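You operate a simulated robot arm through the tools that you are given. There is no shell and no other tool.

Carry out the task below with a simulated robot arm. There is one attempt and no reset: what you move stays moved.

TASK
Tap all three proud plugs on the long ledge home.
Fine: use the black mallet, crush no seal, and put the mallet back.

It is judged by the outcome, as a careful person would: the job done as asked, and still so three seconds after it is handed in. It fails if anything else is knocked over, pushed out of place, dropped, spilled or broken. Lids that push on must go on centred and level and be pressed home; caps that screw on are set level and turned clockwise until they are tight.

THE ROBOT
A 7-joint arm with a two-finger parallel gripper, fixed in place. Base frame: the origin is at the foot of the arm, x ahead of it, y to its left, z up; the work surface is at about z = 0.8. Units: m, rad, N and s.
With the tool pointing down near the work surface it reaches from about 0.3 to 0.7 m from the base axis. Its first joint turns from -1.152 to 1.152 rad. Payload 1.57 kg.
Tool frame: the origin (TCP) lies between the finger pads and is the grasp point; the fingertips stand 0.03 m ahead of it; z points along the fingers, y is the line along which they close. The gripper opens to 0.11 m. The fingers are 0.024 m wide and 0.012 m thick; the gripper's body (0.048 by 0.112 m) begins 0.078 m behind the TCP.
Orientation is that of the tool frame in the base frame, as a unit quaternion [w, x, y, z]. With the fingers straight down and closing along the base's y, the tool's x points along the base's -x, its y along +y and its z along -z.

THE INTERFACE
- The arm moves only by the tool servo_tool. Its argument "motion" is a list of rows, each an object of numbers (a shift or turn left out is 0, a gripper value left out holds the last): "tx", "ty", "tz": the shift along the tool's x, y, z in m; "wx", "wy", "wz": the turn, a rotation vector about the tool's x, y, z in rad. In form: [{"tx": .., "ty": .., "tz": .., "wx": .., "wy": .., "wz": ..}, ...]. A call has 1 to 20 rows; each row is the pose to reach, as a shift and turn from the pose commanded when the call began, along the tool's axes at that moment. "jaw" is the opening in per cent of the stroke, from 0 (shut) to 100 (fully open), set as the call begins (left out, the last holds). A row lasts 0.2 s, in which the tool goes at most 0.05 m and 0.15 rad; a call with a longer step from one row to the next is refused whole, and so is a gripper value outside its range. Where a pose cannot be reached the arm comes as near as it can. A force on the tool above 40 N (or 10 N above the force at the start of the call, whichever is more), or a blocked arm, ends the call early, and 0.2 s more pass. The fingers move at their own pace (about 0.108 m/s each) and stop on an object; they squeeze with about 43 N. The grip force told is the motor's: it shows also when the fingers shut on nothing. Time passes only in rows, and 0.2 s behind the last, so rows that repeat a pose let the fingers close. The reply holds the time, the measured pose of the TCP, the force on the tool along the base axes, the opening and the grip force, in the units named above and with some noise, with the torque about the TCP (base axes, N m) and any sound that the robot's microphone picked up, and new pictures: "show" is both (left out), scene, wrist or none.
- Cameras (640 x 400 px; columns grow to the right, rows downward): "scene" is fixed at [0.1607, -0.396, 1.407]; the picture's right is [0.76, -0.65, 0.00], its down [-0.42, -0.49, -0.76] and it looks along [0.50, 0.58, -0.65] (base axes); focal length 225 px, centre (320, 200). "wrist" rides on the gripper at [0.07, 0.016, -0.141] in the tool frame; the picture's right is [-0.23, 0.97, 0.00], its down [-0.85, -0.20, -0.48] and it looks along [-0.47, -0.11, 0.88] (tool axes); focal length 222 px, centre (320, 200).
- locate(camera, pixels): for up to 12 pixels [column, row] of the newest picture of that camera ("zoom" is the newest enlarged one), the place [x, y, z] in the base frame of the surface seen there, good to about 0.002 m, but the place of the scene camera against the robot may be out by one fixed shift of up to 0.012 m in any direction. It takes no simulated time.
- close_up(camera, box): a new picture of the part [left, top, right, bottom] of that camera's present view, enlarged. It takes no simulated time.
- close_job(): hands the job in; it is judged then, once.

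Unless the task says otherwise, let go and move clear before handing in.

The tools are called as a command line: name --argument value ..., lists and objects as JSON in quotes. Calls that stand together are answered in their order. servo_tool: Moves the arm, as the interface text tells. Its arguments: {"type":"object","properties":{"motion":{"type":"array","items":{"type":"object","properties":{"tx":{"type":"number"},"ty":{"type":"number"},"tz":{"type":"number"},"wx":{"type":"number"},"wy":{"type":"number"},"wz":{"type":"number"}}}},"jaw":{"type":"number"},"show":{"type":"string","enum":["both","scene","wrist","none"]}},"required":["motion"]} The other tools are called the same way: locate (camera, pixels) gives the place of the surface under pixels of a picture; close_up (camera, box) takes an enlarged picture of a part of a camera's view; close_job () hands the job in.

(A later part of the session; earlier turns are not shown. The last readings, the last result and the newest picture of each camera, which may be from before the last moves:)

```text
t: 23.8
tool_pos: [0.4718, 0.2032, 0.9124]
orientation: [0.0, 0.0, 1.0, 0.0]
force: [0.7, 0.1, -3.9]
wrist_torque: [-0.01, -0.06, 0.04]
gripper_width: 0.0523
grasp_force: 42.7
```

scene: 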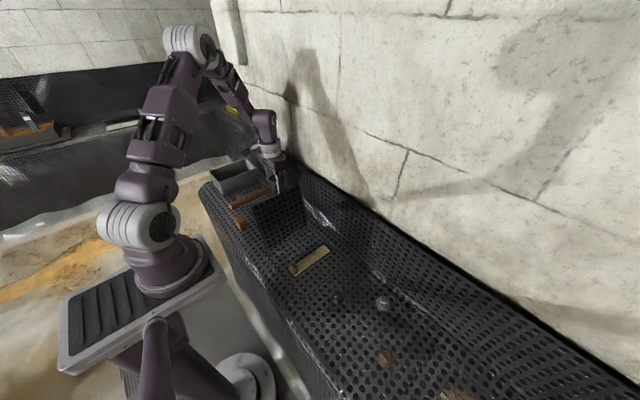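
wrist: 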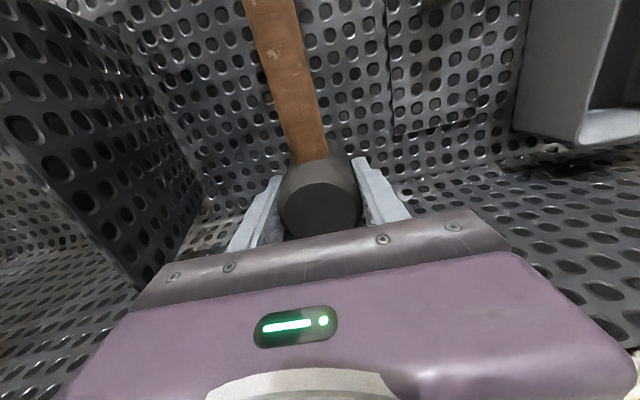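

The mallet lifts cleanly (about 4 N of weight, no slip). I'll raise it above the partition, carry it across to the dark plug at about (0.380, -0.213), and stop with the head's face about 4 cm above the plug.

servo_tool --motion '[{"tz": -0.045}, {"tz": -0.09}, {"tz": -0.135}, {"tz": -0.178}, {"tx": 0.009, "ty": -0.0417, "tz": -0.178}, {"tx": 0.0185, "ty": -0.0833, "tz": -0.178}, {"tx": 0.028, "ty": -0.125, "tz": -0.178}, {"tx": 0.037, "ty": -0.1666, "tz": -0.178}, {"tx": 0.046, "ty": -0.2083, "tz": -0.178}, {"tx": 0.0555, "ty": -0.25, "tz": -0.178}, {"tx": 0.065, "ty": -0.2916, "tz": -0.178}, {"tx": 0.074, "ty": -0.3332, "tz": -0.178}, {"tx": 0.083, "ty": -0.375, "tz": -0.178}, {"tx": 0.0925, "ty": -0.4165, "tz": -0.178}, {"tx": 0.0925, "ty": -0.4165, "tz": -0.14}, {"tx": 0.0925, "ty": -0.4165, "tz": -0.1}, {"tx": 0.0925, "ty": -0.4165, "tz": -0.06}, {"tx": 0.0925, "ty": -0.4165, "tz": -0.048}, {"tx": 0.0925, "ty": -0.4165, "tz": -0.048}]' --jaw 0 --show "both"

```text
t: 27.8
tool_pos: [0.3793, -0.214, 0.958]
orientation: [0.0, 0.0, 1.0, 0.001]
force: [0.8, -1.0, -4.0]
wrist_torque: [-0.01, -0.05, 0.04]
gripper_width: 0.0523
grasp_force: 43.4
```

scene: 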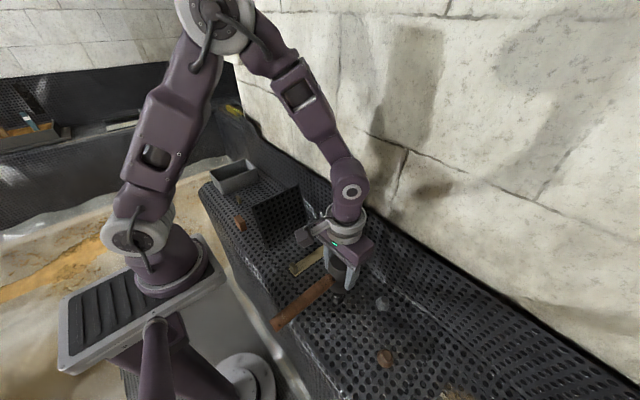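
wrist: 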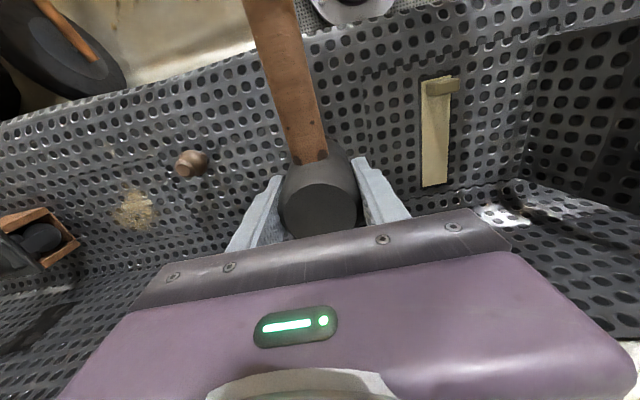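

The mallet hangs over the dark plug. I'll check alignment in an enlarged scene view before touching it.

close_up --camera "scene" --box '[300, 240, 380, 320]'

close_up --camera "wrist" --box '[165, 140, 217, 190]'

locate --camera "wrist" --pixels '[[185, 168], [183, 172], [188, 164], [181, 168], [187, 172]]'

```text
5.00 times, centred on (340, 280) of scene
```

zoom: 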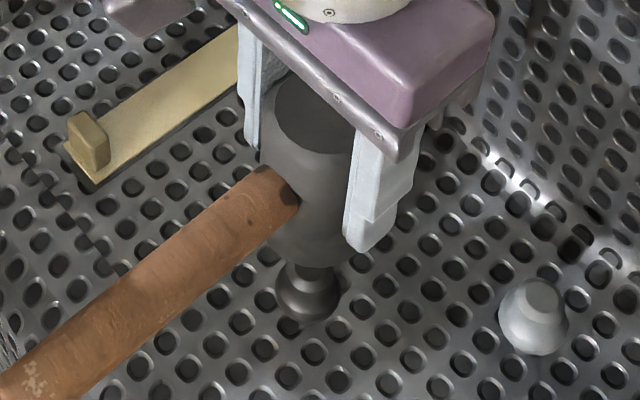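

```text
8.00 times, centred on (191, 165) of wrist
```

zoom: 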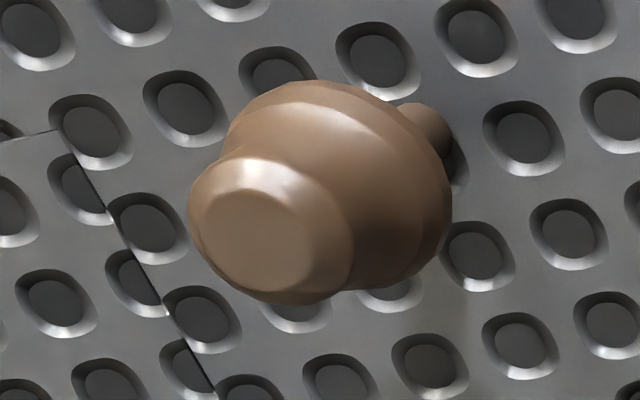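

```text
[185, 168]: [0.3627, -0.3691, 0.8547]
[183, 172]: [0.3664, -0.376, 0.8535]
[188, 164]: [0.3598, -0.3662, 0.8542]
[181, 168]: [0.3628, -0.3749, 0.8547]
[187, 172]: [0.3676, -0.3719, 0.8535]
```

The plug sits under the head within a few millimetres; combining the views puts the dark plug at about (0.381, -0.215). I'll nudge there and come down to just above expected contact (TCP z ≈ 0.916).

servo_tool --motion '[{"tx": -0.0017, "ty": -0.001, "tz": 0.02}, {"tx": -0.0017, "ty": -0.001, "tz": 0.032}, {"tx": -0.0017, "ty": -0.001, "tz": 0.038}, {"tx": -0.0017, "ty": -0.001, "tz": 0.038}]' --jaw 0 --show "scene"

```text
t: 28.8
tool_pos: [0.381, -0.2143, 0.9208]
orientation: [0.0, 0.0, 1.0, 0.0]
force: [-0.5, -0.1, -3.2]
wrist_torque: [0.0, -0.06, 0.01]
gripper_width: 0.0524
grasp_force: 42.8
```

scene: 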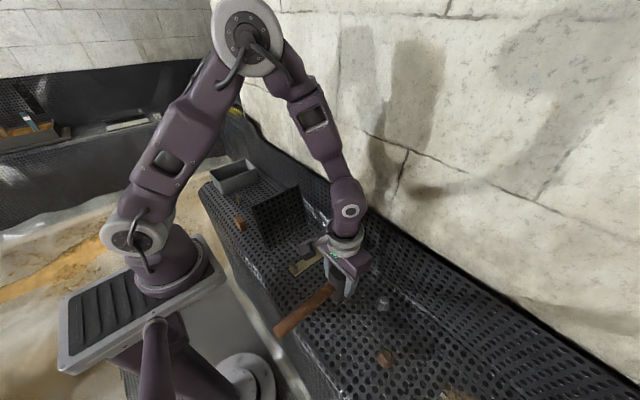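

There's no contact yet (force still -3.2 N, the mallet's weight). I'll feel down in 2 mm steps.

servo_tool --motion '[{"tz": 0.002}, {"tz": 0.004}, {"tz": 0.006}, {"tz": 0.006}]' --jaw 0 --show "none"

```text
t: 29.8
tool_pos: [0.3809, -0.2157, 0.9135]
orientation: [0.0, 0.0, 1.0, 0.0]
force: [-1.7, -1.4, 0.2]
wrist_torque: [-0.03, -0.01, -0.03]
gripper_width: 0.0524
grasp_force: 43.4
```

The vertical force rose from -3.2 to +0.2 N, so contact has just begun at TCP z ≈ 0.914. I'll press down another 2 mm and see whether the plug yields.

servo_tool --motion '[{"tz": 0.001}, {"tz": 0.002}, {"tz": 0.002}]' --jaw 0 --show "none"

```text
t: 30.6
tool_pos: [0.3805, -0.214, 0.9129]
orientation: [0.0, 0.001, 1.0, 0.001]
force: [-0.6, -0.5, -1.6]
wrist_torque: [-0.07, 0.05, -0.03]
gripper_width: 0.0523
grasp_force: 42.6
```

The force stays small, so either the plug is yielding or contact is light. I'll continue 3 mm further.

servo_tool --motion '[{"tz": 0.001}, {"tz": 0.002}, {"tz": 0.003}, {"tz": 0.003}]' --jaw 0 --show "scene"

close_up --camera "scene" --box '[310, 260, 374, 310]'

```text
t: 31.6
tool_pos: [0.3816, -0.2154, 0.91]
orientation: [0.0, 0.0, 1.0, 0.001]
force: [2.4, -1.7, -0.5]
wrist_torque: [-0.08, -0.2, -0.03]
gripper_width: 0.0524
grasp_force: 42.8
```

scene: 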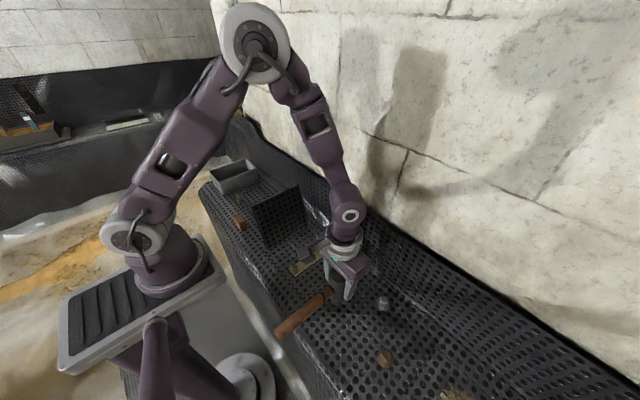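

```text
8.00 times, centred on (342, 285) of scene
```

zoom: 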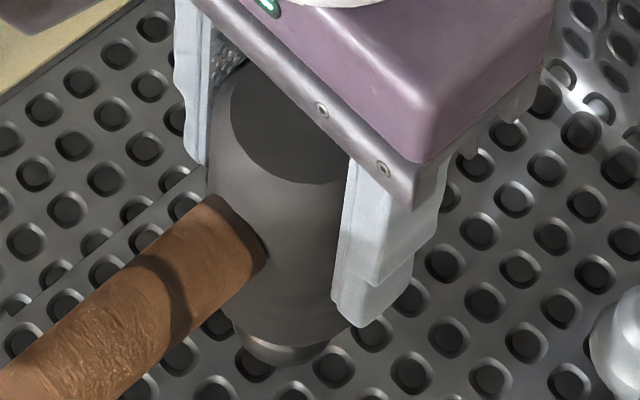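

The contact force is only about 3 N and the flange edge has moved about 1 px down in the scene. I'll check in the wrist view that the mallet isn't slipping in the grip.

servo_tool --motion '[{}]' --jaw 0 --show "wrist"

close_up --camera "wrist" --box '[260, 140, 380, 240]'

locate --camera "wrist" --pixels '[[320, 200], [320, 215], [300, 205], [340, 205], [310, 150], [300, 100], [290, 60]]'

```text
t: 32.0
tool_pos: [0.3801, -0.2137, 0.9098]
orientation: [-0.002, 0.001, 1.0, 0.001]
force: [-0.3, 0.8, -3.0]
wrist_torque: [0.02, 0.01, 0.01]
gripper_width: 0.0522
grasp_force: 42.5
```

wrist: 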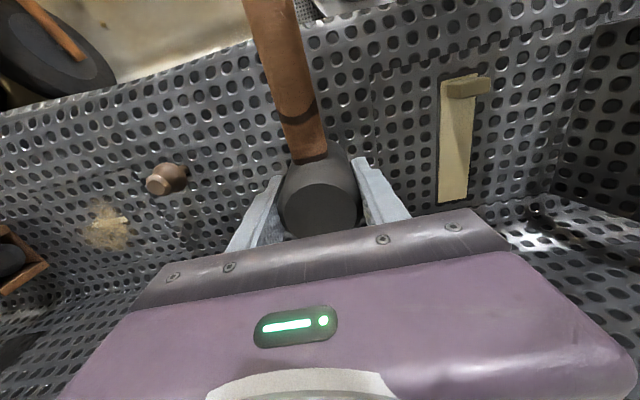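

```text
4.00 times, centred on (320, 190) of wrist
```

zoom: 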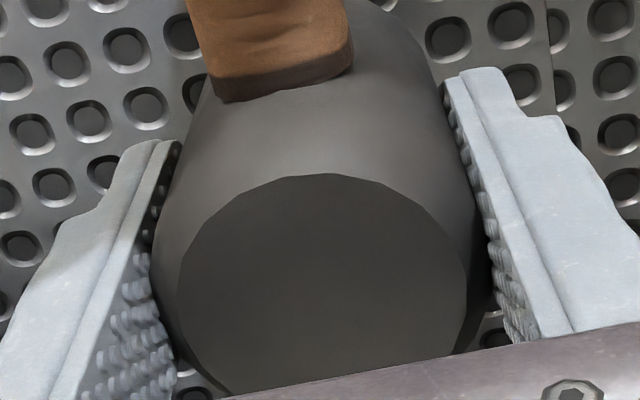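

```text
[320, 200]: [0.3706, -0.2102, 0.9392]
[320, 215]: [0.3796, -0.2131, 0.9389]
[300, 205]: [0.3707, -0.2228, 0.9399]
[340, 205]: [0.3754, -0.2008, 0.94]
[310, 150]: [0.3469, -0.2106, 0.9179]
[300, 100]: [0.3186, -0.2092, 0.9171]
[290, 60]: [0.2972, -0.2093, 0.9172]
```

The head top is still 0.029 above the TCP, so the mallet hasn't slipped and the plug is yielding at about 3 N. I'll continue down in small increments toward the expected seat (TCP ≈ 0.893).

servo_tool --motion '[{"tz": 0.001}, {"tz": 0.002}, {"tz": 0.003}, {"tz": 0.004}, {"tz": 0.005}]' --jaw 0 --show "none"

```text
t: 33.2
tool_pos: [0.3825, -0.2138, 0.9041]
orientation: [0.001, 0.0, 1.0, 0.0]
force: [1.0, -1.7, -3.4]
wrist_torque: [0.05, 0.04, -0.01]
gripper_width: 0.0523
grasp_force: 43.2
```

The force reads only the mallet's weight now. I need to see whether the plug has moved under the head, so I'll look from the scene camera.

servo_tool --motion '[{}]' --jaw 0 --show "both"

close_up --camera "scene" --box '[310, 265, 374, 315]'

close_up --camera "wrist" --box '[260, 140, 380, 240]'

```text
t: 33.6
tool_pos: [0.3817, -0.2141, 0.9047]
orientation: [0.0, 0.0, 1.0, 0.002]
force: [-0.4, -0.1, -3.1]
wrist_torque: [0.0, -0.08, 0.0]
gripper_width: 0.0523
grasp_force: 42.8
```

scene: 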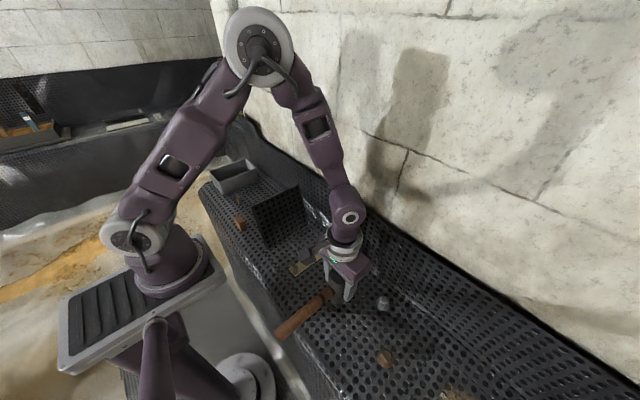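
wrist: 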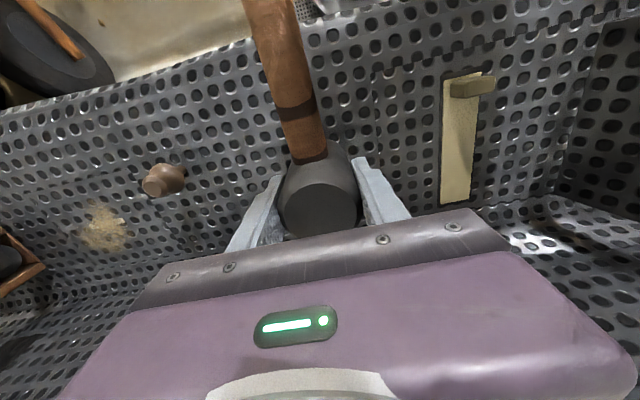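

```text
8.00 times, centred on (342, 290) of scene
```

zoom: 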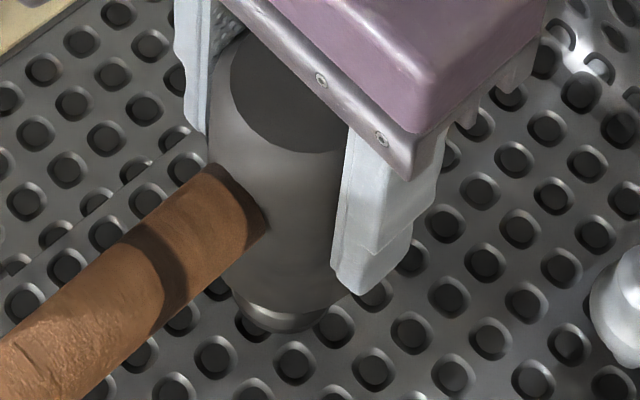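

```text
4.00 times, centred on (320, 190) of wrist
```

zoom: 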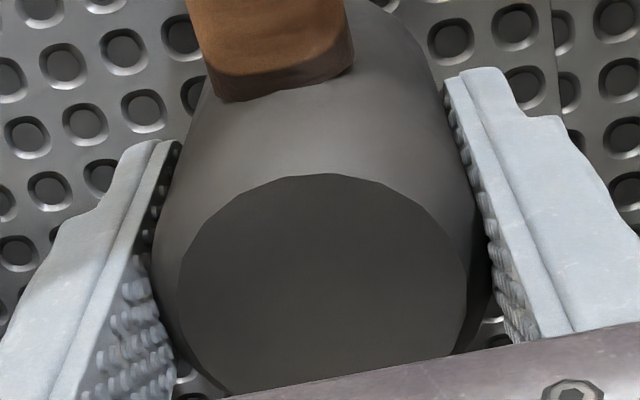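

The flange edge moved down with the head (about 306 vs 305 px), so the plug is sliding in under light pressure. I'll go on in slow 1 mm rows.

servo_tool --motion '[{"tz": 0.001}, {"tz": 0.002}, {"tz": 0.003}, {"tz": 0.004}, {"tz": 0.005}, {"tz": 0.005}]' --jaw 0 --show "none"

```text
t: 35.0
tool_pos: [0.381, -0.2136, 0.8998]
orientation: [0.0, -0.001, 1.0, 0.001]
force: [3.2, -0.1, 1.6]
wrist_torque: [0.0, -0.33, 0.01]
gripper_width: 0.0522
grasp_force: 42.6
```

Contact now reads about 5 N (z +1.6 N against a baseline of -3.4). I'll continue 2 mm.

servo_tool --motion '[{"tz": 0.001}, {"tz": 0.002}, {"tz": 0.002}]' --jaw 0 --show "none"

```text
t: 35.8
tool_pos: [0.3793, -0.2144, 0.8973]
orientation: [0.0, 0.0, 1.0, 0.001]
force: [-0.6, -2.3, 0.8]
wrist_torque: [-0.31, -0.04, -0.05]
gripper_width: 0.0522
grasp_force: 42.9
```

Contact is still only about 4 N. I'll take another 2 mm and watch for the seat.

servo_tool --motion '[{"tz": 0.001}, {"tz": 0.002}, {"tz": 0.002}]' --jaw 0 --show "scene"

close_up --camera "scene" --box '[318, 285, 358, 315]'

```text
t: 36.6
tool_pos: [0.3812, -0.213, 0.8949]
orientation: [0.0, 0.001, 1.0, 0.0]
force: [-1.2, -0.5, -2.8]
wrist_torque: [-0.01, -0.03, -0.02]
gripper_width: 0.0522
grasp_force: 43.1
```

scene: 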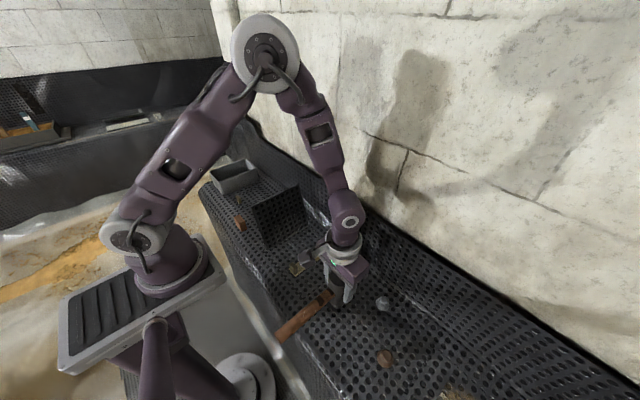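

```text
13.33 times, centred on (338, 300) of scene
```

zoom: 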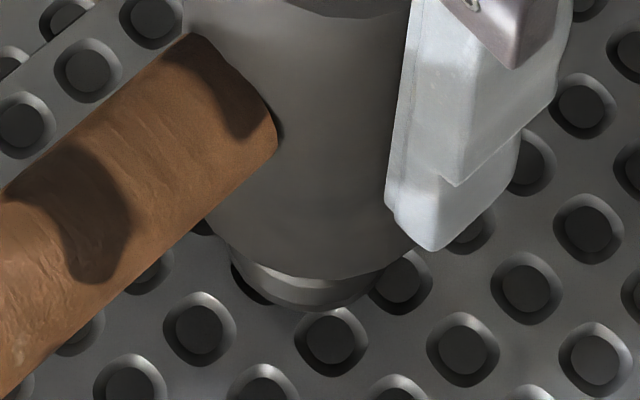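

The flange now sits very close to the ledge (head face at about 0.834). I'll go in 1 mm steps and look for a clear force rise.

servo_tool --motion '[{"tz": 0.0005}, {"tz": 0.001}, {"tz": 0.001}]' --jaw 0 --show "none"

```text
t: 37.4
tool_pos: [0.381, -0.2132, 0.8941]
orientation: [-0.001, 0.0, 1.0, 0.001]
force: [-0.8, 3.0, 1.1]
wrist_torque: [0.18, -0.03, 0.0]
gripper_width: 0.0526
grasp_force: 43.1
```

servo_tool --motion '[{"tz": 0.0005}, {"tz": 0.001}, {"tz": 0.001}]' --jaw 0 --show "none"

```text
t: 38.2
tool_pos: [0.3813, -0.2132, 0.8939]
orientation: [0.0, 0.0, 1.0, 0.001]
force: [-3.3, 4.0, 13.0]
wrist_torque: [0.18, 0.03, 0.04]
gripper_width: 0.0519
grasp_force: 43.2
```

The force jumped to about +13 N (about 16 N of contact) while the tool nearly stopped at 0.894, so the plug appears to have met its seat. I'll lift off and inspect before deciding on anything more, moving over toward the grey plug at a safe height.

servo_tool --motion '[{"tz": -0.02}, {"tz": -0.05}, {"tz": -0.07}, {"tx": -0.024, "ty": -0.0287, "tz": -0.07}, {"tx": -0.048, "ty": -0.0573, "tz": -0.07}, {"tx": -0.072, "ty": -0.086, "tz": -0.07}, {"tx": -0.072, "ty": -0.086, "tz": -0.07}]' --jaw 0 --show "both"

close_up --camera "scene" --box '[316, 285, 356, 315]'

```text
t: 39.8
tool_pos: [0.4532, -0.299, 0.9622]
orientation: [0.0, 0.0, 1.0, 0.001]
force: [-0.4, 0.4, -3.5]
wrist_torque: [0.03, -0.01, 0.01]
gripper_width: 0.0519
grasp_force: 42.8
```

scene: 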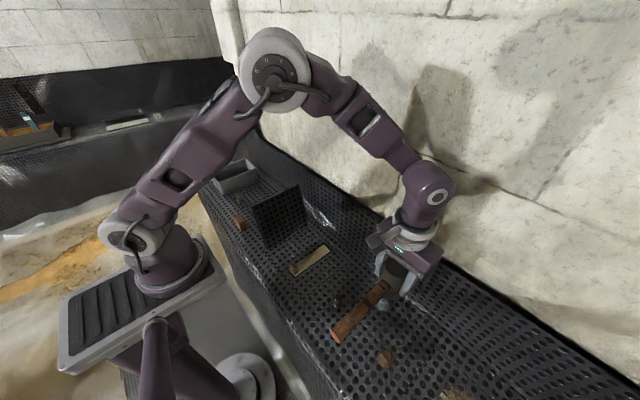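
wrist: 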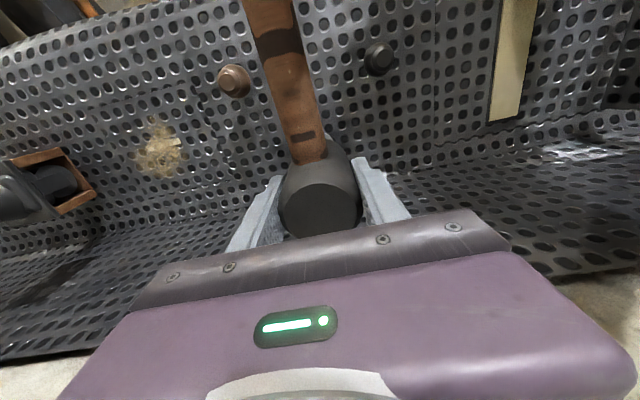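

```text
13.33 times, centred on (336, 300) of scene
```

zoom: 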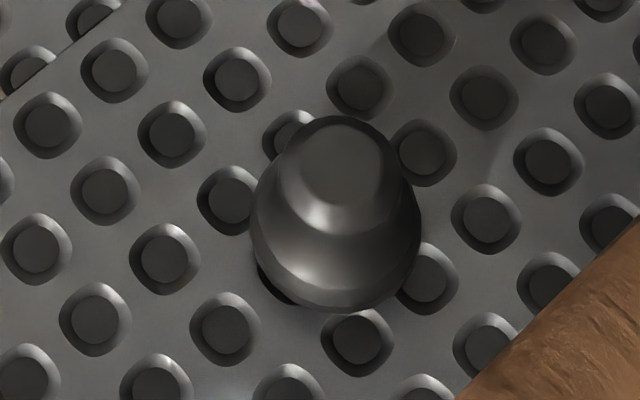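

In the scene the dark plug's cap dropped about 4–5 px, i.e. roughly 20 mm. I'll measure it from the wrist view at (380,58), together with the ledge around it.

close_up --camera "wrist" --box '[356, 40, 404, 76]'

locate --camera "wrist" --pixels '[[382, 59], [380, 57], [384, 61], [381, 61], [368, 50], [396, 68], [372, 72], [390, 45], [376, 52], [376, 64], [235, 80], [230, 84]]'

locate --camera "scene" --pixels '[[337, 296], [338, 298], [337, 299], [337, 305], [337, 311], [330, 305], [346, 305]]'

```text
11.11 times, centred on (380, 58) of wrist
```

zoom: 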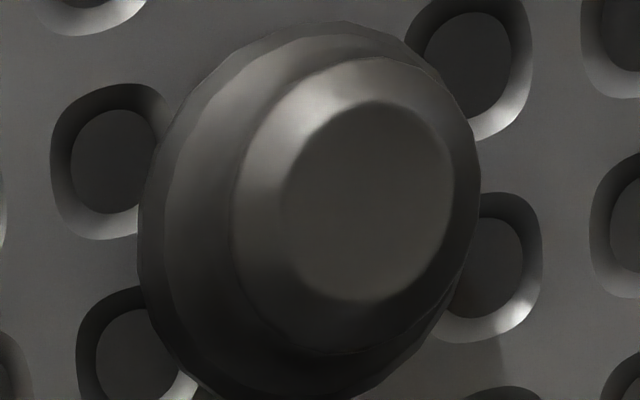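

```text
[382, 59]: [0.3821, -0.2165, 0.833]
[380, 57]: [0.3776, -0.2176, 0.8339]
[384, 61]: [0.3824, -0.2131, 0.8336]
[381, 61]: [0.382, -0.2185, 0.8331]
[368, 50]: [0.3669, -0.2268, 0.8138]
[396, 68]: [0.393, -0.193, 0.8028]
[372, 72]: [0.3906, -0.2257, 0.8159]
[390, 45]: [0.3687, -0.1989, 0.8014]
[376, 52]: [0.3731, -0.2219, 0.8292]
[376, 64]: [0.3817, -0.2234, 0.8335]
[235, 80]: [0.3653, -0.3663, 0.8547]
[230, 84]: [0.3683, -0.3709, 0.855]
```

```text
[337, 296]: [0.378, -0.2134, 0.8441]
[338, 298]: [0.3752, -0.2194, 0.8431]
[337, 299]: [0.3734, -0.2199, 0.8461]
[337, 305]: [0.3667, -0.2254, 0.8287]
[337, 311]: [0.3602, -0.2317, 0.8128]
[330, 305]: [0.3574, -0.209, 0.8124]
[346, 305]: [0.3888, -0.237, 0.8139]
```

The dark plug's cap top is now at 0.8335, a drop of 21 mm and just where the seal would meet the ledge, against a firm stop. I'll do the other two the same way, then compare all three from the side. First I'll check alignment over the grey plug.

close_up --camera "scene" --box '[345, 250, 425, 320]'

locate --camera "scene" --pixels '[[383, 301], [382, 305], [387, 304], [378, 306], [398, 262], [395, 268], [384, 310]]'

```text
5.71 times, centred on (385, 285) of scene
```

zoom: 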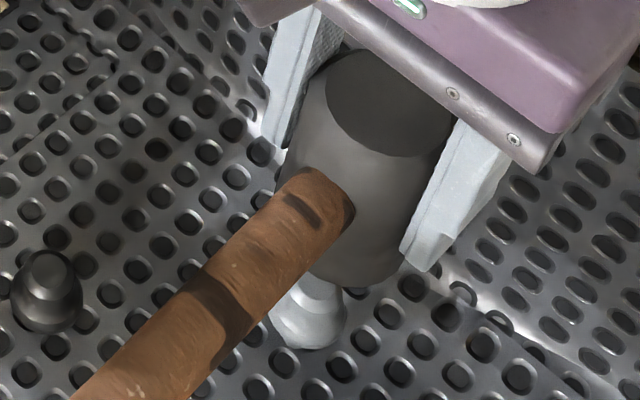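

```text
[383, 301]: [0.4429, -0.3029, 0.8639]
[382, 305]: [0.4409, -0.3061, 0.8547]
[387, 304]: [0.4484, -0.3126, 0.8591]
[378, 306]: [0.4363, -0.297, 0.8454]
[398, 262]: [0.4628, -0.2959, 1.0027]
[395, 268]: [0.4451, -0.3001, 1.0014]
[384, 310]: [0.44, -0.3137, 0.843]
```

The scene shift works out to about (-4,-3,+11) mm, and with it all three plug estimates agree. The TCP is right over the grey plug at (0.4535,-0.299). I'll descend to contact.

servo_tool --motion '[{"tz": 0.02}, {"tz": 0.035}, {"tz": 0.043}, {"tz": 0.046}, {"tz": 0.048}, {"tz": 0.049}, {"tz": 0.05}, {"tz": 0.051}, {"tz": 0.052}, {"tz": 0.053}]' --jaw 0 --show "scene"

close_up --camera "scene" --box '[350, 270, 414, 320]'

```text
t: 42.0
tool_pos: [0.4543, -0.2987, 0.9101]
orientation: [0.0, 0.0, 1.0, 0.0]
force: [-0.3, 4.6, 2.0]
wrist_torque: [0.27, -0.02, 0.06]
gripper_width: 0.0523
grasp_force: 42.6
```

scene: 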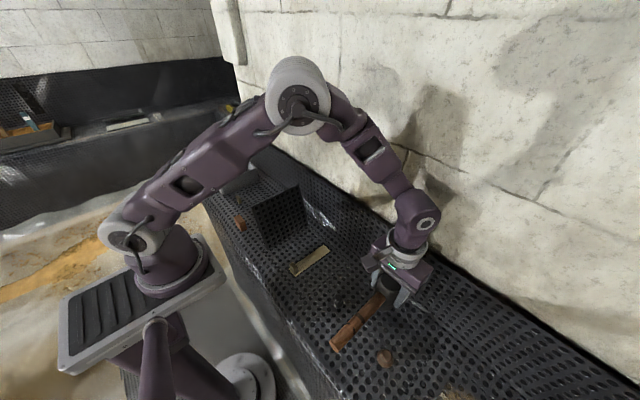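

```text
8.00 times, centred on (382, 295) of scene
```

zoom: 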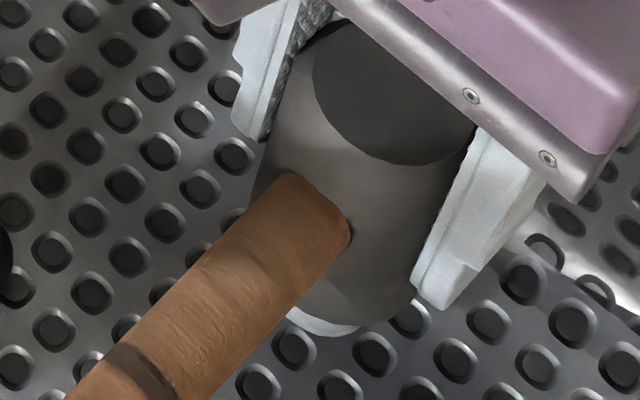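

There is light contact (about 5 N) and the plug is moving. I'll continue slowly for 5 mm.

servo_tool --motion '[{"tz": 0.001}, {"tz": 0.002}, {"tz": 0.003}, {"tz": 0.004}, {"tz": 0.005}]' --jaw 0 --show "none"

```text
t: 43.2
tool_pos: [0.4533, -0.2996, 0.9053]
orientation: [0.0, 0.0, 1.0, 0.0]
force: [0.0, 0.7, -1.2]
wrist_torque: [0.14, -0.1, 0.03]
gripper_width: 0.0524
grasp_force: 42.9
```

servo_tool --motion '[{"tz": 0.001}, {"tz": 0.002}, {"tz": 0.003}, {"tz": 0.004}, {"tz": 0.004}]' --jaw 0 --show "none"

```text
t: 44.4
tool_pos: [0.4519, -0.3008, 0.9013]
orientation: [0.001, 0.0, 1.0, 0.001]
force: [0.1, -1.7, 0.2]
wrist_torque: [-0.25, -0.1, -0.06]
gripper_width: 0.0524
grasp_force: 42.7
```

The plug is still sliding at about 4 N of contact, with the TCP at 0.901. I'll go 3 mm more.

servo_tool --motion '[{"tz": 0.001}, {"tz": 0.002}, {"tz": 0.003}, {"tz": 0.003}]' --jaw 0 --show "none"

```text
t: 45.4
tool_pos: [0.4531, -0.2997, 0.8989]
orientation: [0.001, 0.0, 1.0, 0.001]
force: [-2.4, 0.1, -0.4]
wrist_torque: [-0.04, 0.07, -0.05]
gripper_width: 0.0524
grasp_force: 42.7
```

servo_tool --motion '[{"tz": 0.001}, {"tz": 0.002}, {"tz": 0.002}]' --jaw 0 --show "none"

```text
t: 46.2
tool_pos: [0.4517, -0.3001, 0.8969]
orientation: [0.0, 0.0, 1.0, 0.0]
force: [-1.0, 0.0, -0.3]
wrist_torque: [0.01, -0.04, 0.0]
gripper_width: 0.0521
grasp_force: 42.5
```

Still light contact at TCP 0.897. I'll use 1 mm steps from here.

servo_tool --motion '[{"tz": 0.0005}, {"tz": 0.001}, {"tz": 0.001}]' --jaw 0 --show "none"

```text
t: 47.0
tool_pos: [0.4544, -0.3007, 0.8956]
orientation: [0.0, 0.0, 1.0, 0.001]
force: [0.1, 0.1, 0.3]
wrist_torque: [0.0, -0.07, 0.01]
gripper_width: 0.0525
grasp_force: 43.2
```

servo_tool --motion '[{"tz": 0.0005}, {"tz": 0.001}, {"tz": 0.001}]' --jaw 0 --show "none"

```text
t: 47.8
tool_pos: [0.4529, -0.3008, 0.8933]
orientation: [0.0, 0.0, 1.0, 0.002]
force: [-2.1, 0.6, 4.1]
wrist_torque: [0.05, -0.04, -0.01]
gripper_width: 0.0522
grasp_force: 43.0
```

Force is rising (about 7.5 N of contact). I'll take one more millimetre, as with the dark plug.

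servo_tool --motion '[{"tz": 0.0005}, {"tz": 0.001}, {"tz": 0.001}]' --jaw 0 --show "none"

```text
t: 48.6
tool_pos: [0.4529, -0.3003, 0.8942]
orientation: [-0.001, 0.0, 1.0, 0.0]
force: [-5.7, 3.0, 16.3]
wrist_torque: [0.11, 0.04, 0.03]
gripper_width: 0.0521
grasp_force: 43.1
```

It hit the same firm stop at 0.894 (about 19 N). I'll lift off and move to the brown plug at (0.3645, -0.3725).

servo_tool --motion '[{"tz": -0.02}, {"tz": -0.05}, {"tz": -0.07}, {"tx": 0.0295, "ty": -0.0245, "tz": -0.07}, {"tx": 0.059, "ty": -0.049, "tz": -0.07}, {"tx": 0.0887, "ty": -0.0735, "tz": -0.07}, {"tx": 0.0887, "ty": -0.0735, "tz": -0.07}]' --jaw 0 --show "both"

close_up --camera "scene" --box '[345, 285, 425, 375]'

close_up --camera "scene" --box '[366, 292, 398, 316]'

```text
t: 50.2
tool_pos: [0.365, -0.3743, 0.9639]
orientation: [0.0, 0.0, 1.0, 0.001]
force: [-0.1, 0.3, -3.7]
wrist_torque: [0.0, -0.05, -0.03]
gripper_width: 0.0522
grasp_force: 43.1
```

scene: 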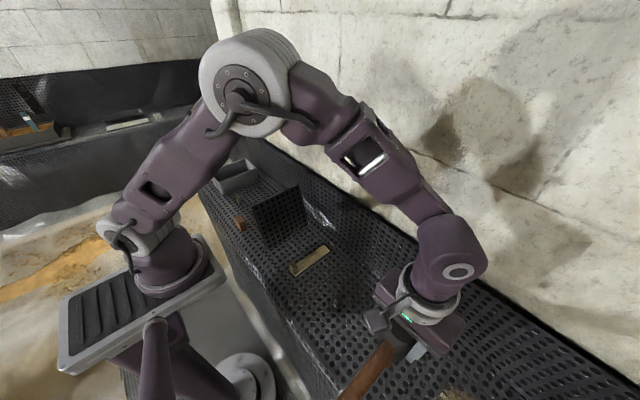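
wrist: 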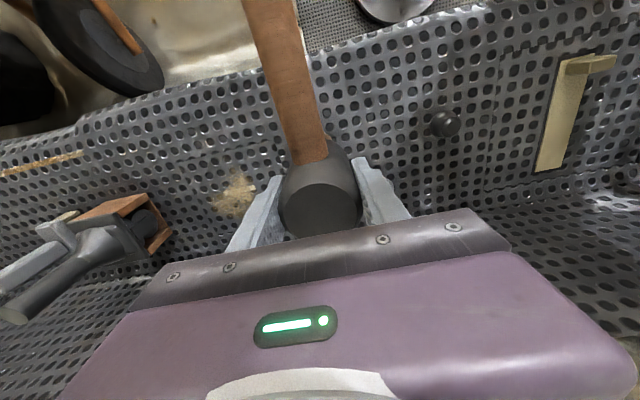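

```text
4.44 times, centred on (385, 330) of scene
```

zoom: 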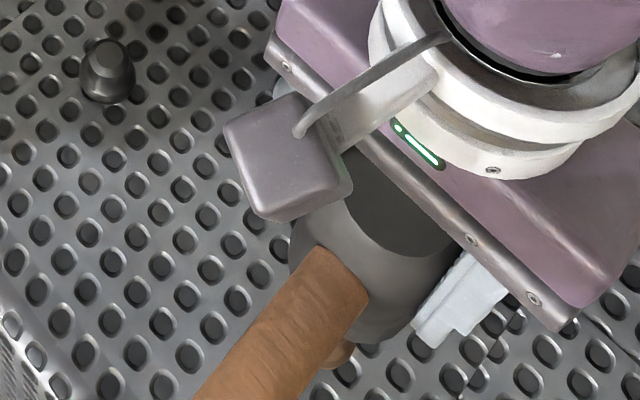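

```text
16.00 times, centred on (382, 304) of scene
```

zoom: 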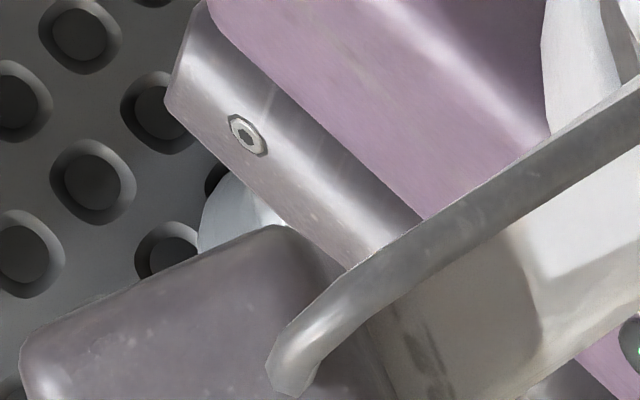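

I'm aligned over the brown plug; its flange shows just below the head at about (389,342). I'll descend to contact slowly, as before.

servo_tool --motion '[{"tz": 0.02}, {"tz": 0.035}, {"tz": 0.043}, {"tz": 0.046}, {"tz": 0.048}, {"tz": 0.049}, {"tz": 0.05}, {"tz": 0.051}, {"tz": 0.052}, {"tz": 0.053}]' --jaw 0 --show "scene"

close_up --camera "scene" --box '[353, 315, 417, 375]'

```text
t: 52.4
tool_pos: [0.3639, -0.3745, 0.9108]
orientation: [0.0, 0.0, 1.0, 0.001]
force: [-3.7, 0.2, 2.1]
wrist_torque: [-0.02, 0.11, 0.02]
gripper_width: 0.0525
grasp_force: 43.1
```

scene: 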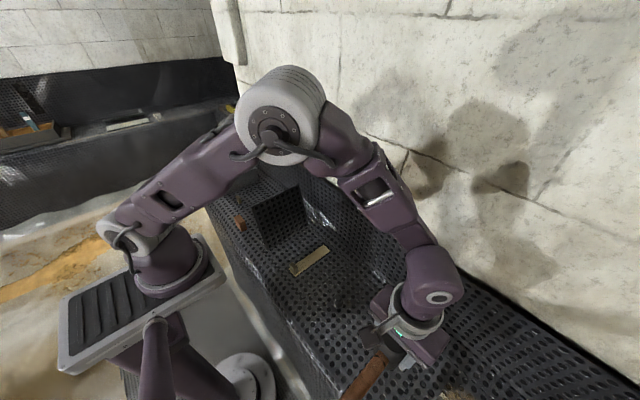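

```text
6.67 times, centred on (385, 345) of scene
```

zoom: 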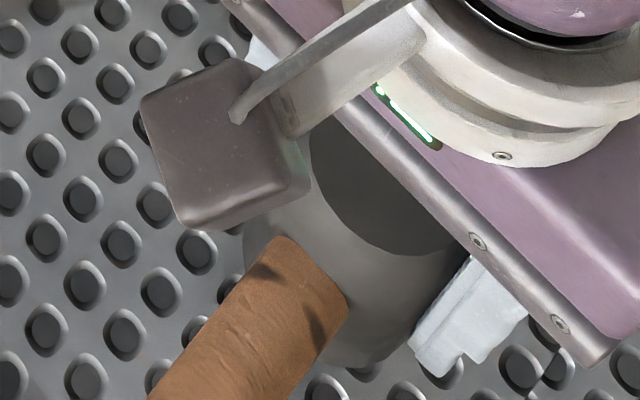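

Contact is about 5.5 N and the plug is sliding with the head. I'll continue 5 mm.

servo_tool --motion '[{"tz": 0.001}, {"tz": 0.002}, {"tz": 0.003}, {"tz": 0.004}, {"tz": 0.005}]' --jaw 0 --show "none"

```text
t: 53.6
tool_pos: [0.364, -0.3744, 0.9046]
orientation: [0.001, 0.0, 1.0, 0.001]
force: [-3.0, -1.0, 1.7]
wrist_torque: [-0.13, 0.06, -0.03]
gripper_width: 0.0525
grasp_force: 42.4
```

servo_tool --motion '[{"tz": 0.001}, {"tz": 0.002}, {"tz": 0.003}, {"tz": 0.004}, {"tz": 0.004}]' --jaw 0 --show "none"

```text
t: 54.8
tool_pos: [0.3634, -0.3745, 0.9015]
orientation: [0.0, 0.0, 1.0, 0.0]
force: [1.0, -2.0, -0.3]
wrist_torque: [-0.19, -0.15, 0.02]
gripper_width: 0.0525
grasp_force: 43.3
```

It's still sliding lightly, with the TCP at 0.9015. I'll go 3 mm more.

servo_tool --motion '[{"tz": 0.001}, {"tz": 0.002}, {"tz": 0.003}, {"tz": 0.003}]' --jaw 0 --show "none"

```text
t: 55.8
tool_pos: [0.3631, -0.374, 0.8979]
orientation: [0.0, 0.0, 1.0, 0.002]
force: [-0.6, -2.9, -0.1]
wrist_torque: [-0.14, -0.02, -0.05]
gripper_width: 0.0523
grasp_force: 42.9
```

servo_tool --motion '[{"tz": 0.001}, {"tz": 0.002}, {"tz": 0.002}]' --jaw 0 --show "none"

```text
t: 56.6
tool_pos: [0.3643, -0.3738, 0.8952]
orientation: [0.001, 0.0, 1.0, 0.0]
force: [-1.4, -2.9, 0.6]
wrist_torque: [-0.16, 0.03, -0.06]
gripper_width: 0.0524
grasp_force: 43.2
```

It's close now; I'll use 1 mm steps.

servo_tool --motion '[{"tz": 0.0005}, {"tz": 0.001}, {"tz": 0.001}]' --jaw 0 --show "none"

```text
t: 57.4
tool_pos: [0.3644, -0.3747, 0.8955]
orientation: [-0.001, 0.0, 1.0, 0.002]
force: [-1.5, 0.5, -0.2]
wrist_torque: [0.01, 0.05, -0.01]
gripper_width: 0.0524
grasp_force: 43.1
```

servo_tool --motion '[{"tz": 0.0005}, {"tz": 0.001}, {"tz": 0.001}]' --jaw 0 --show "none"

```text
t: 58.2
tool_pos: [0.3637, -0.3738, 0.8952]
orientation: [-0.001, 0.0, 1.0, 0.001]
force: [-2.0, 3.4, 7.3]
wrist_torque: [0.11, -0.11, 0.02]
gripper_width: 0.0524
grasp_force: 43.5
```

The stop is being felt (about 11 N). I'll take a final 0.8 mm to seat it like the others.

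servo_tool --motion '[{"tz": 0.0004}, {"tz": 0.0008}, {"tz": 0.0008}]' --jaw 0 --show "none"

```text
t: 59.0
tool_pos: [0.3638, -0.3734, 0.8932]
orientation: [0.0, 0.0, 1.0, 0.001]
force: [0.3, 4.1, 14.2]
wrist_torque: [0.16, -0.24, 0.05]
gripper_width: 0.0523
grasp_force: 42.9
```

Seated at the same stop (about 18 N). I'll lift off and move toward +y, so the wrist camera sees all three plugs from the side, to verify.

servo_tool --motion '[{"tz": -0.02}, {"tz": -0.06}, {"tz": -0.1}, {"tx": -0.006, "ty": 0.04, "tz": -0.11}, {"tx": -0.012, "ty": 0.08, "tz": -0.11}, {"tx": -0.018, "ty": 0.12, "tz": -0.11}, {"tx": -0.024, "ty": 0.16, "tz": -0.11}, {"tx": -0.03, "ty": 0.2, "tz": -0.11}, {"tx": -0.036, "ty": 0.24, "tz": -0.11}, {"tx": -0.042, "ty": 0.28, "tz": -0.11}, {"tx": -0.05, "ty": 0.32, "tz": -0.11}, {"tx": -0.05, "ty": 0.32, "tz": -0.11}]' --jaw 0 --show "both"

close_up --camera "scene" --box '[369, 345, 401, 365]'

close_up --camera "scene" --box '[366, 297, 398, 317]'

close_up --camera "scene" --box '[320, 290, 352, 310]'

```text
t: 61.6
tool_pos: [0.4162, -0.0519, 1.0054]
orientation: [0.0, 0.0, 1.0, 0.001]
force: [-0.1, -0.5, -3.8]
wrist_torque: [0.0, -0.04, 0.02]
gripper_width: 0.0522
grasp_force: 43.2
```

scene: 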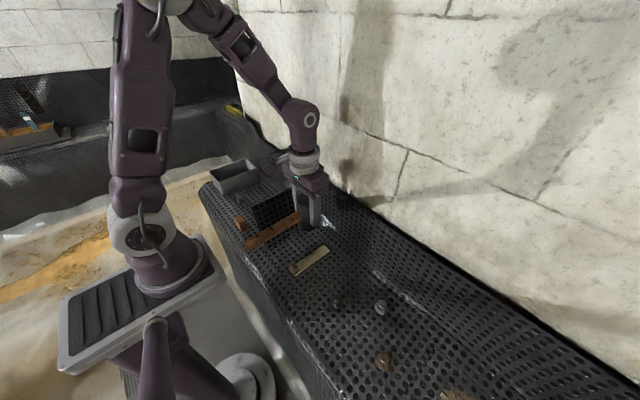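
wrist: 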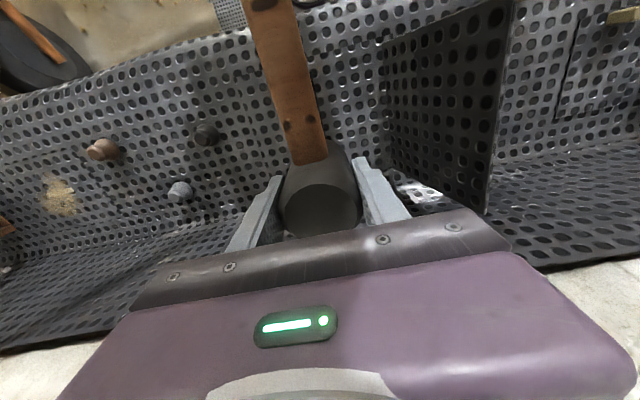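

```text
16.00 times, centred on (385, 355) of scene
```

zoom: 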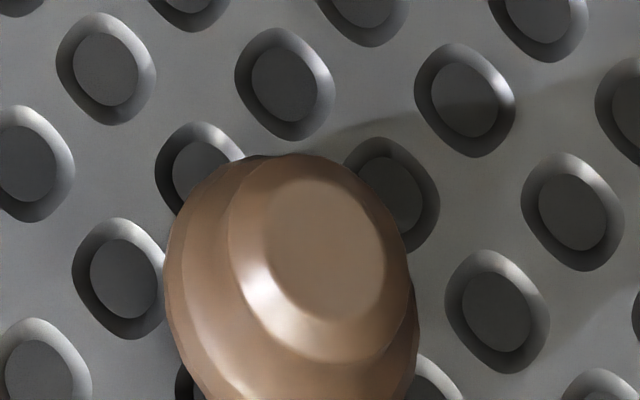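

```text
16.00 times, centred on (382, 307) of scene
```

zoom: 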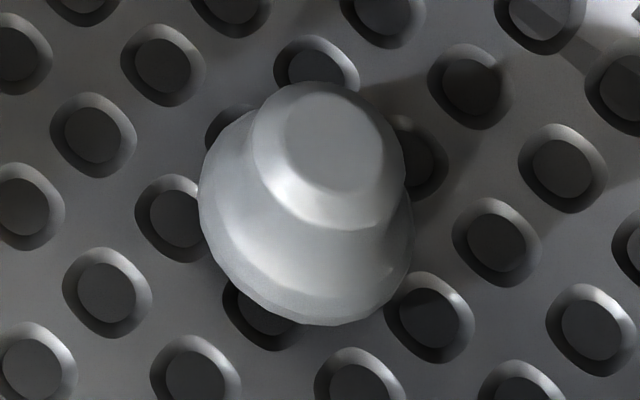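

```text
16.00 times, centred on (336, 300) of scene
```

zoom: 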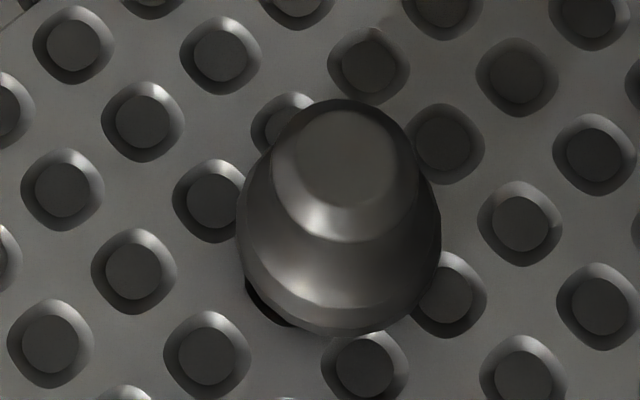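

All three dropped in the scene view. I'll zoom the wrist view on each, at (103,150), (180,192) and (206,135), to see the flange-to-ledge contact.

close_up --camera "wrist" --box '[86, 138, 118, 164]'

close_up --camera "wrist" --box '[164, 178, 196, 204]'

close_up --camera "wrist" --box '[190, 120, 222, 146]'

locate --camera "wrist" --pixels '[[95, 151], [97, 153], [94, 154], [178, 192], [177, 196], [180, 195], [204, 133], [202, 136], [205, 137], [113, 150], [190, 187], [214, 129]]'

```text
15.38 times, centred on (102, 151) of wrist
```

zoom: 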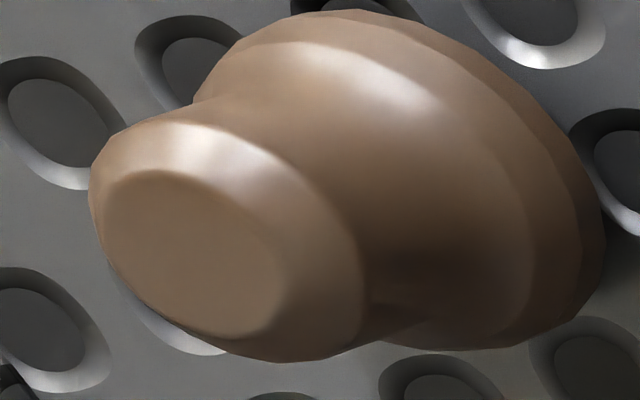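

```text
15.38 times, centred on (180, 191) of wrist
```

zoom: 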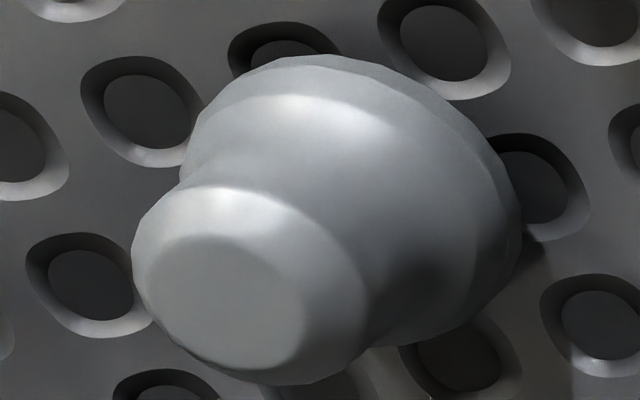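

```text
15.38 times, centred on (206, 133) of wrist
```

zoom: 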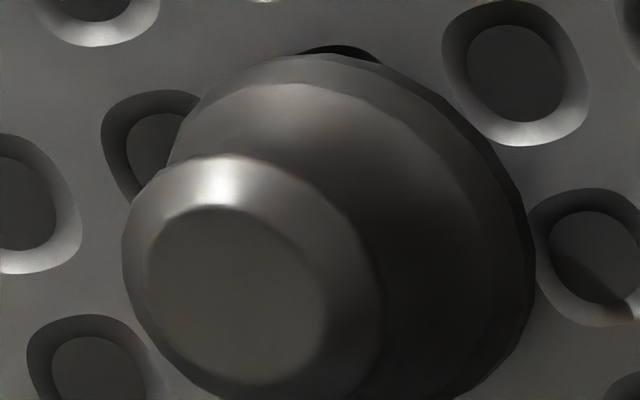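

```text
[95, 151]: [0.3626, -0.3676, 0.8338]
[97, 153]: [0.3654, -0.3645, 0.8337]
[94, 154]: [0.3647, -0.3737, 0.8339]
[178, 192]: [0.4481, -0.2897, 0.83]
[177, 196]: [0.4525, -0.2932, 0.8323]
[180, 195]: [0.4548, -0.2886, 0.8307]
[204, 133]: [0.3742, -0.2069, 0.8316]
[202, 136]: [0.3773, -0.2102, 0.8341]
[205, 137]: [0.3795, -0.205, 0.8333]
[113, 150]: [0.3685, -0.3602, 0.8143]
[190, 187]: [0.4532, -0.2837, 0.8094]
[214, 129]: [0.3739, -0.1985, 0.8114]
```

All three caps now read about 0.831–0.834 and the flanges look flush with no stem showing. Now I'll carry the mallet back over the partition, stopping about 5 cm above its place.

servo_tool --motion '[{"tz": -0.04}, {"tz": -0.08}, {"tx": -0.0096, "ty": 0.043, "tz": -0.08}, {"tx": -0.0192, "ty": 0.0857, "tz": -0.08}, {"tx": -0.0288, "ty": 0.1285, "tz": -0.08}, {"tx": -0.0383, "ty": 0.1713, "tz": -0.08}, {"tx": -0.0479, "ty": 0.2142, "tz": -0.08}, {"tx": -0.0575, "ty": 0.257, "tz": -0.08}, {"tx": -0.0575, "ty": 0.257, "tz": -0.04}, {"tx": -0.0575, "ty": 0.257, "tz": 0.0}, {"tx": -0.0575, "ty": 0.257, "tz": 0.04}, {"tx": -0.0575, "ty": 0.257, "tz": 0.075}, {"tx": -0.0575, "ty": 0.257, "tz": 0.0932}, {"tx": -0.0575, "ty": 0.257, "tz": 0.0932}]' --jaw 0 --show "both"

close_up --camera "scene" --box '[220, 140, 320, 240]'

```text
t: 64.6
tool_pos: [0.4731, 0.203, 0.9106]
orientation: [0.0, 0.0, 1.0, 0.001]
force: [-0.5, -0.1, -3.0]
wrist_torque: [0.0, 0.01, 0.0]
gripper_width: 0.0523
grasp_force: 42.7
```

scene: 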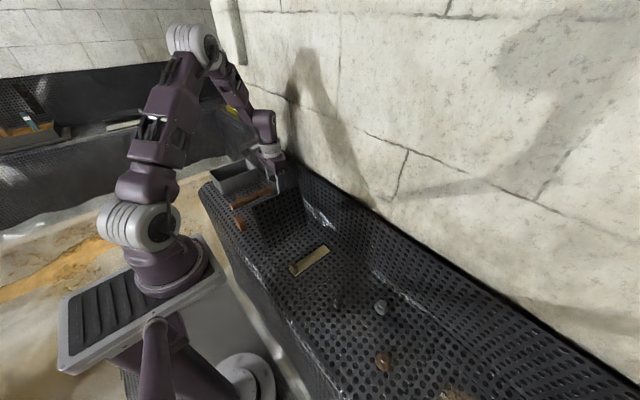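
wrist: 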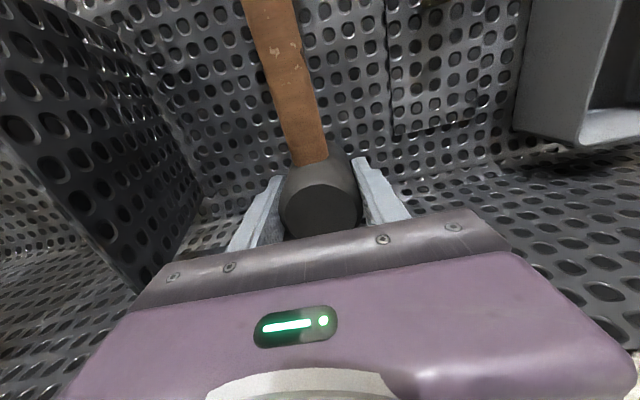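

```text
4.00 times, centred on (270, 190) of scene
```

zoom: 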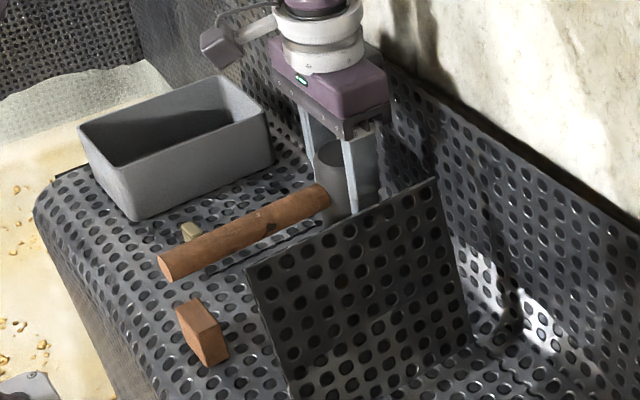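

The mallet is exactly back above its spot, with the handle over the wooden block as when I first lifted it. I'll lower it gently.

servo_tool --motion '[{"tz": 0.02}, {"tz": 0.035}, {"tz": 0.042}, {"tz": 0.045}, {"tz": 0.047}, {"tz": 0.048}, {"tz": 0.049}, {"tz": 0.049}]' --jaw 0 --show "wrist"

```text
t: 66.4
tool_pos: [0.4719, 0.2037, 0.8618]
orientation: [0.0, 0.0, 1.0, 0.001]
force: [-0.8, 0.6, 6.0]
wrist_torque: [-0.08, 0.35, -0.15]
gripper_width: 0.0525
grasp_force: 43.3
```

wrist: 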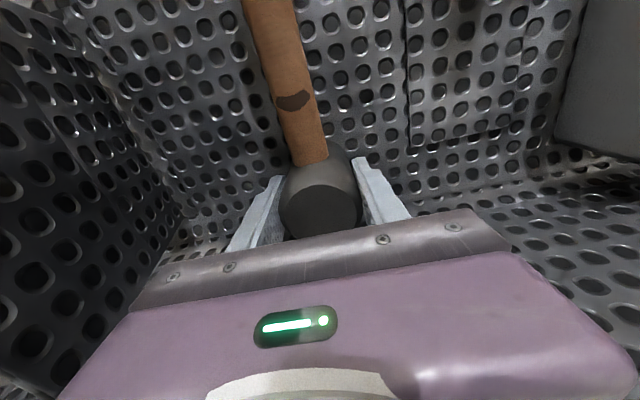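

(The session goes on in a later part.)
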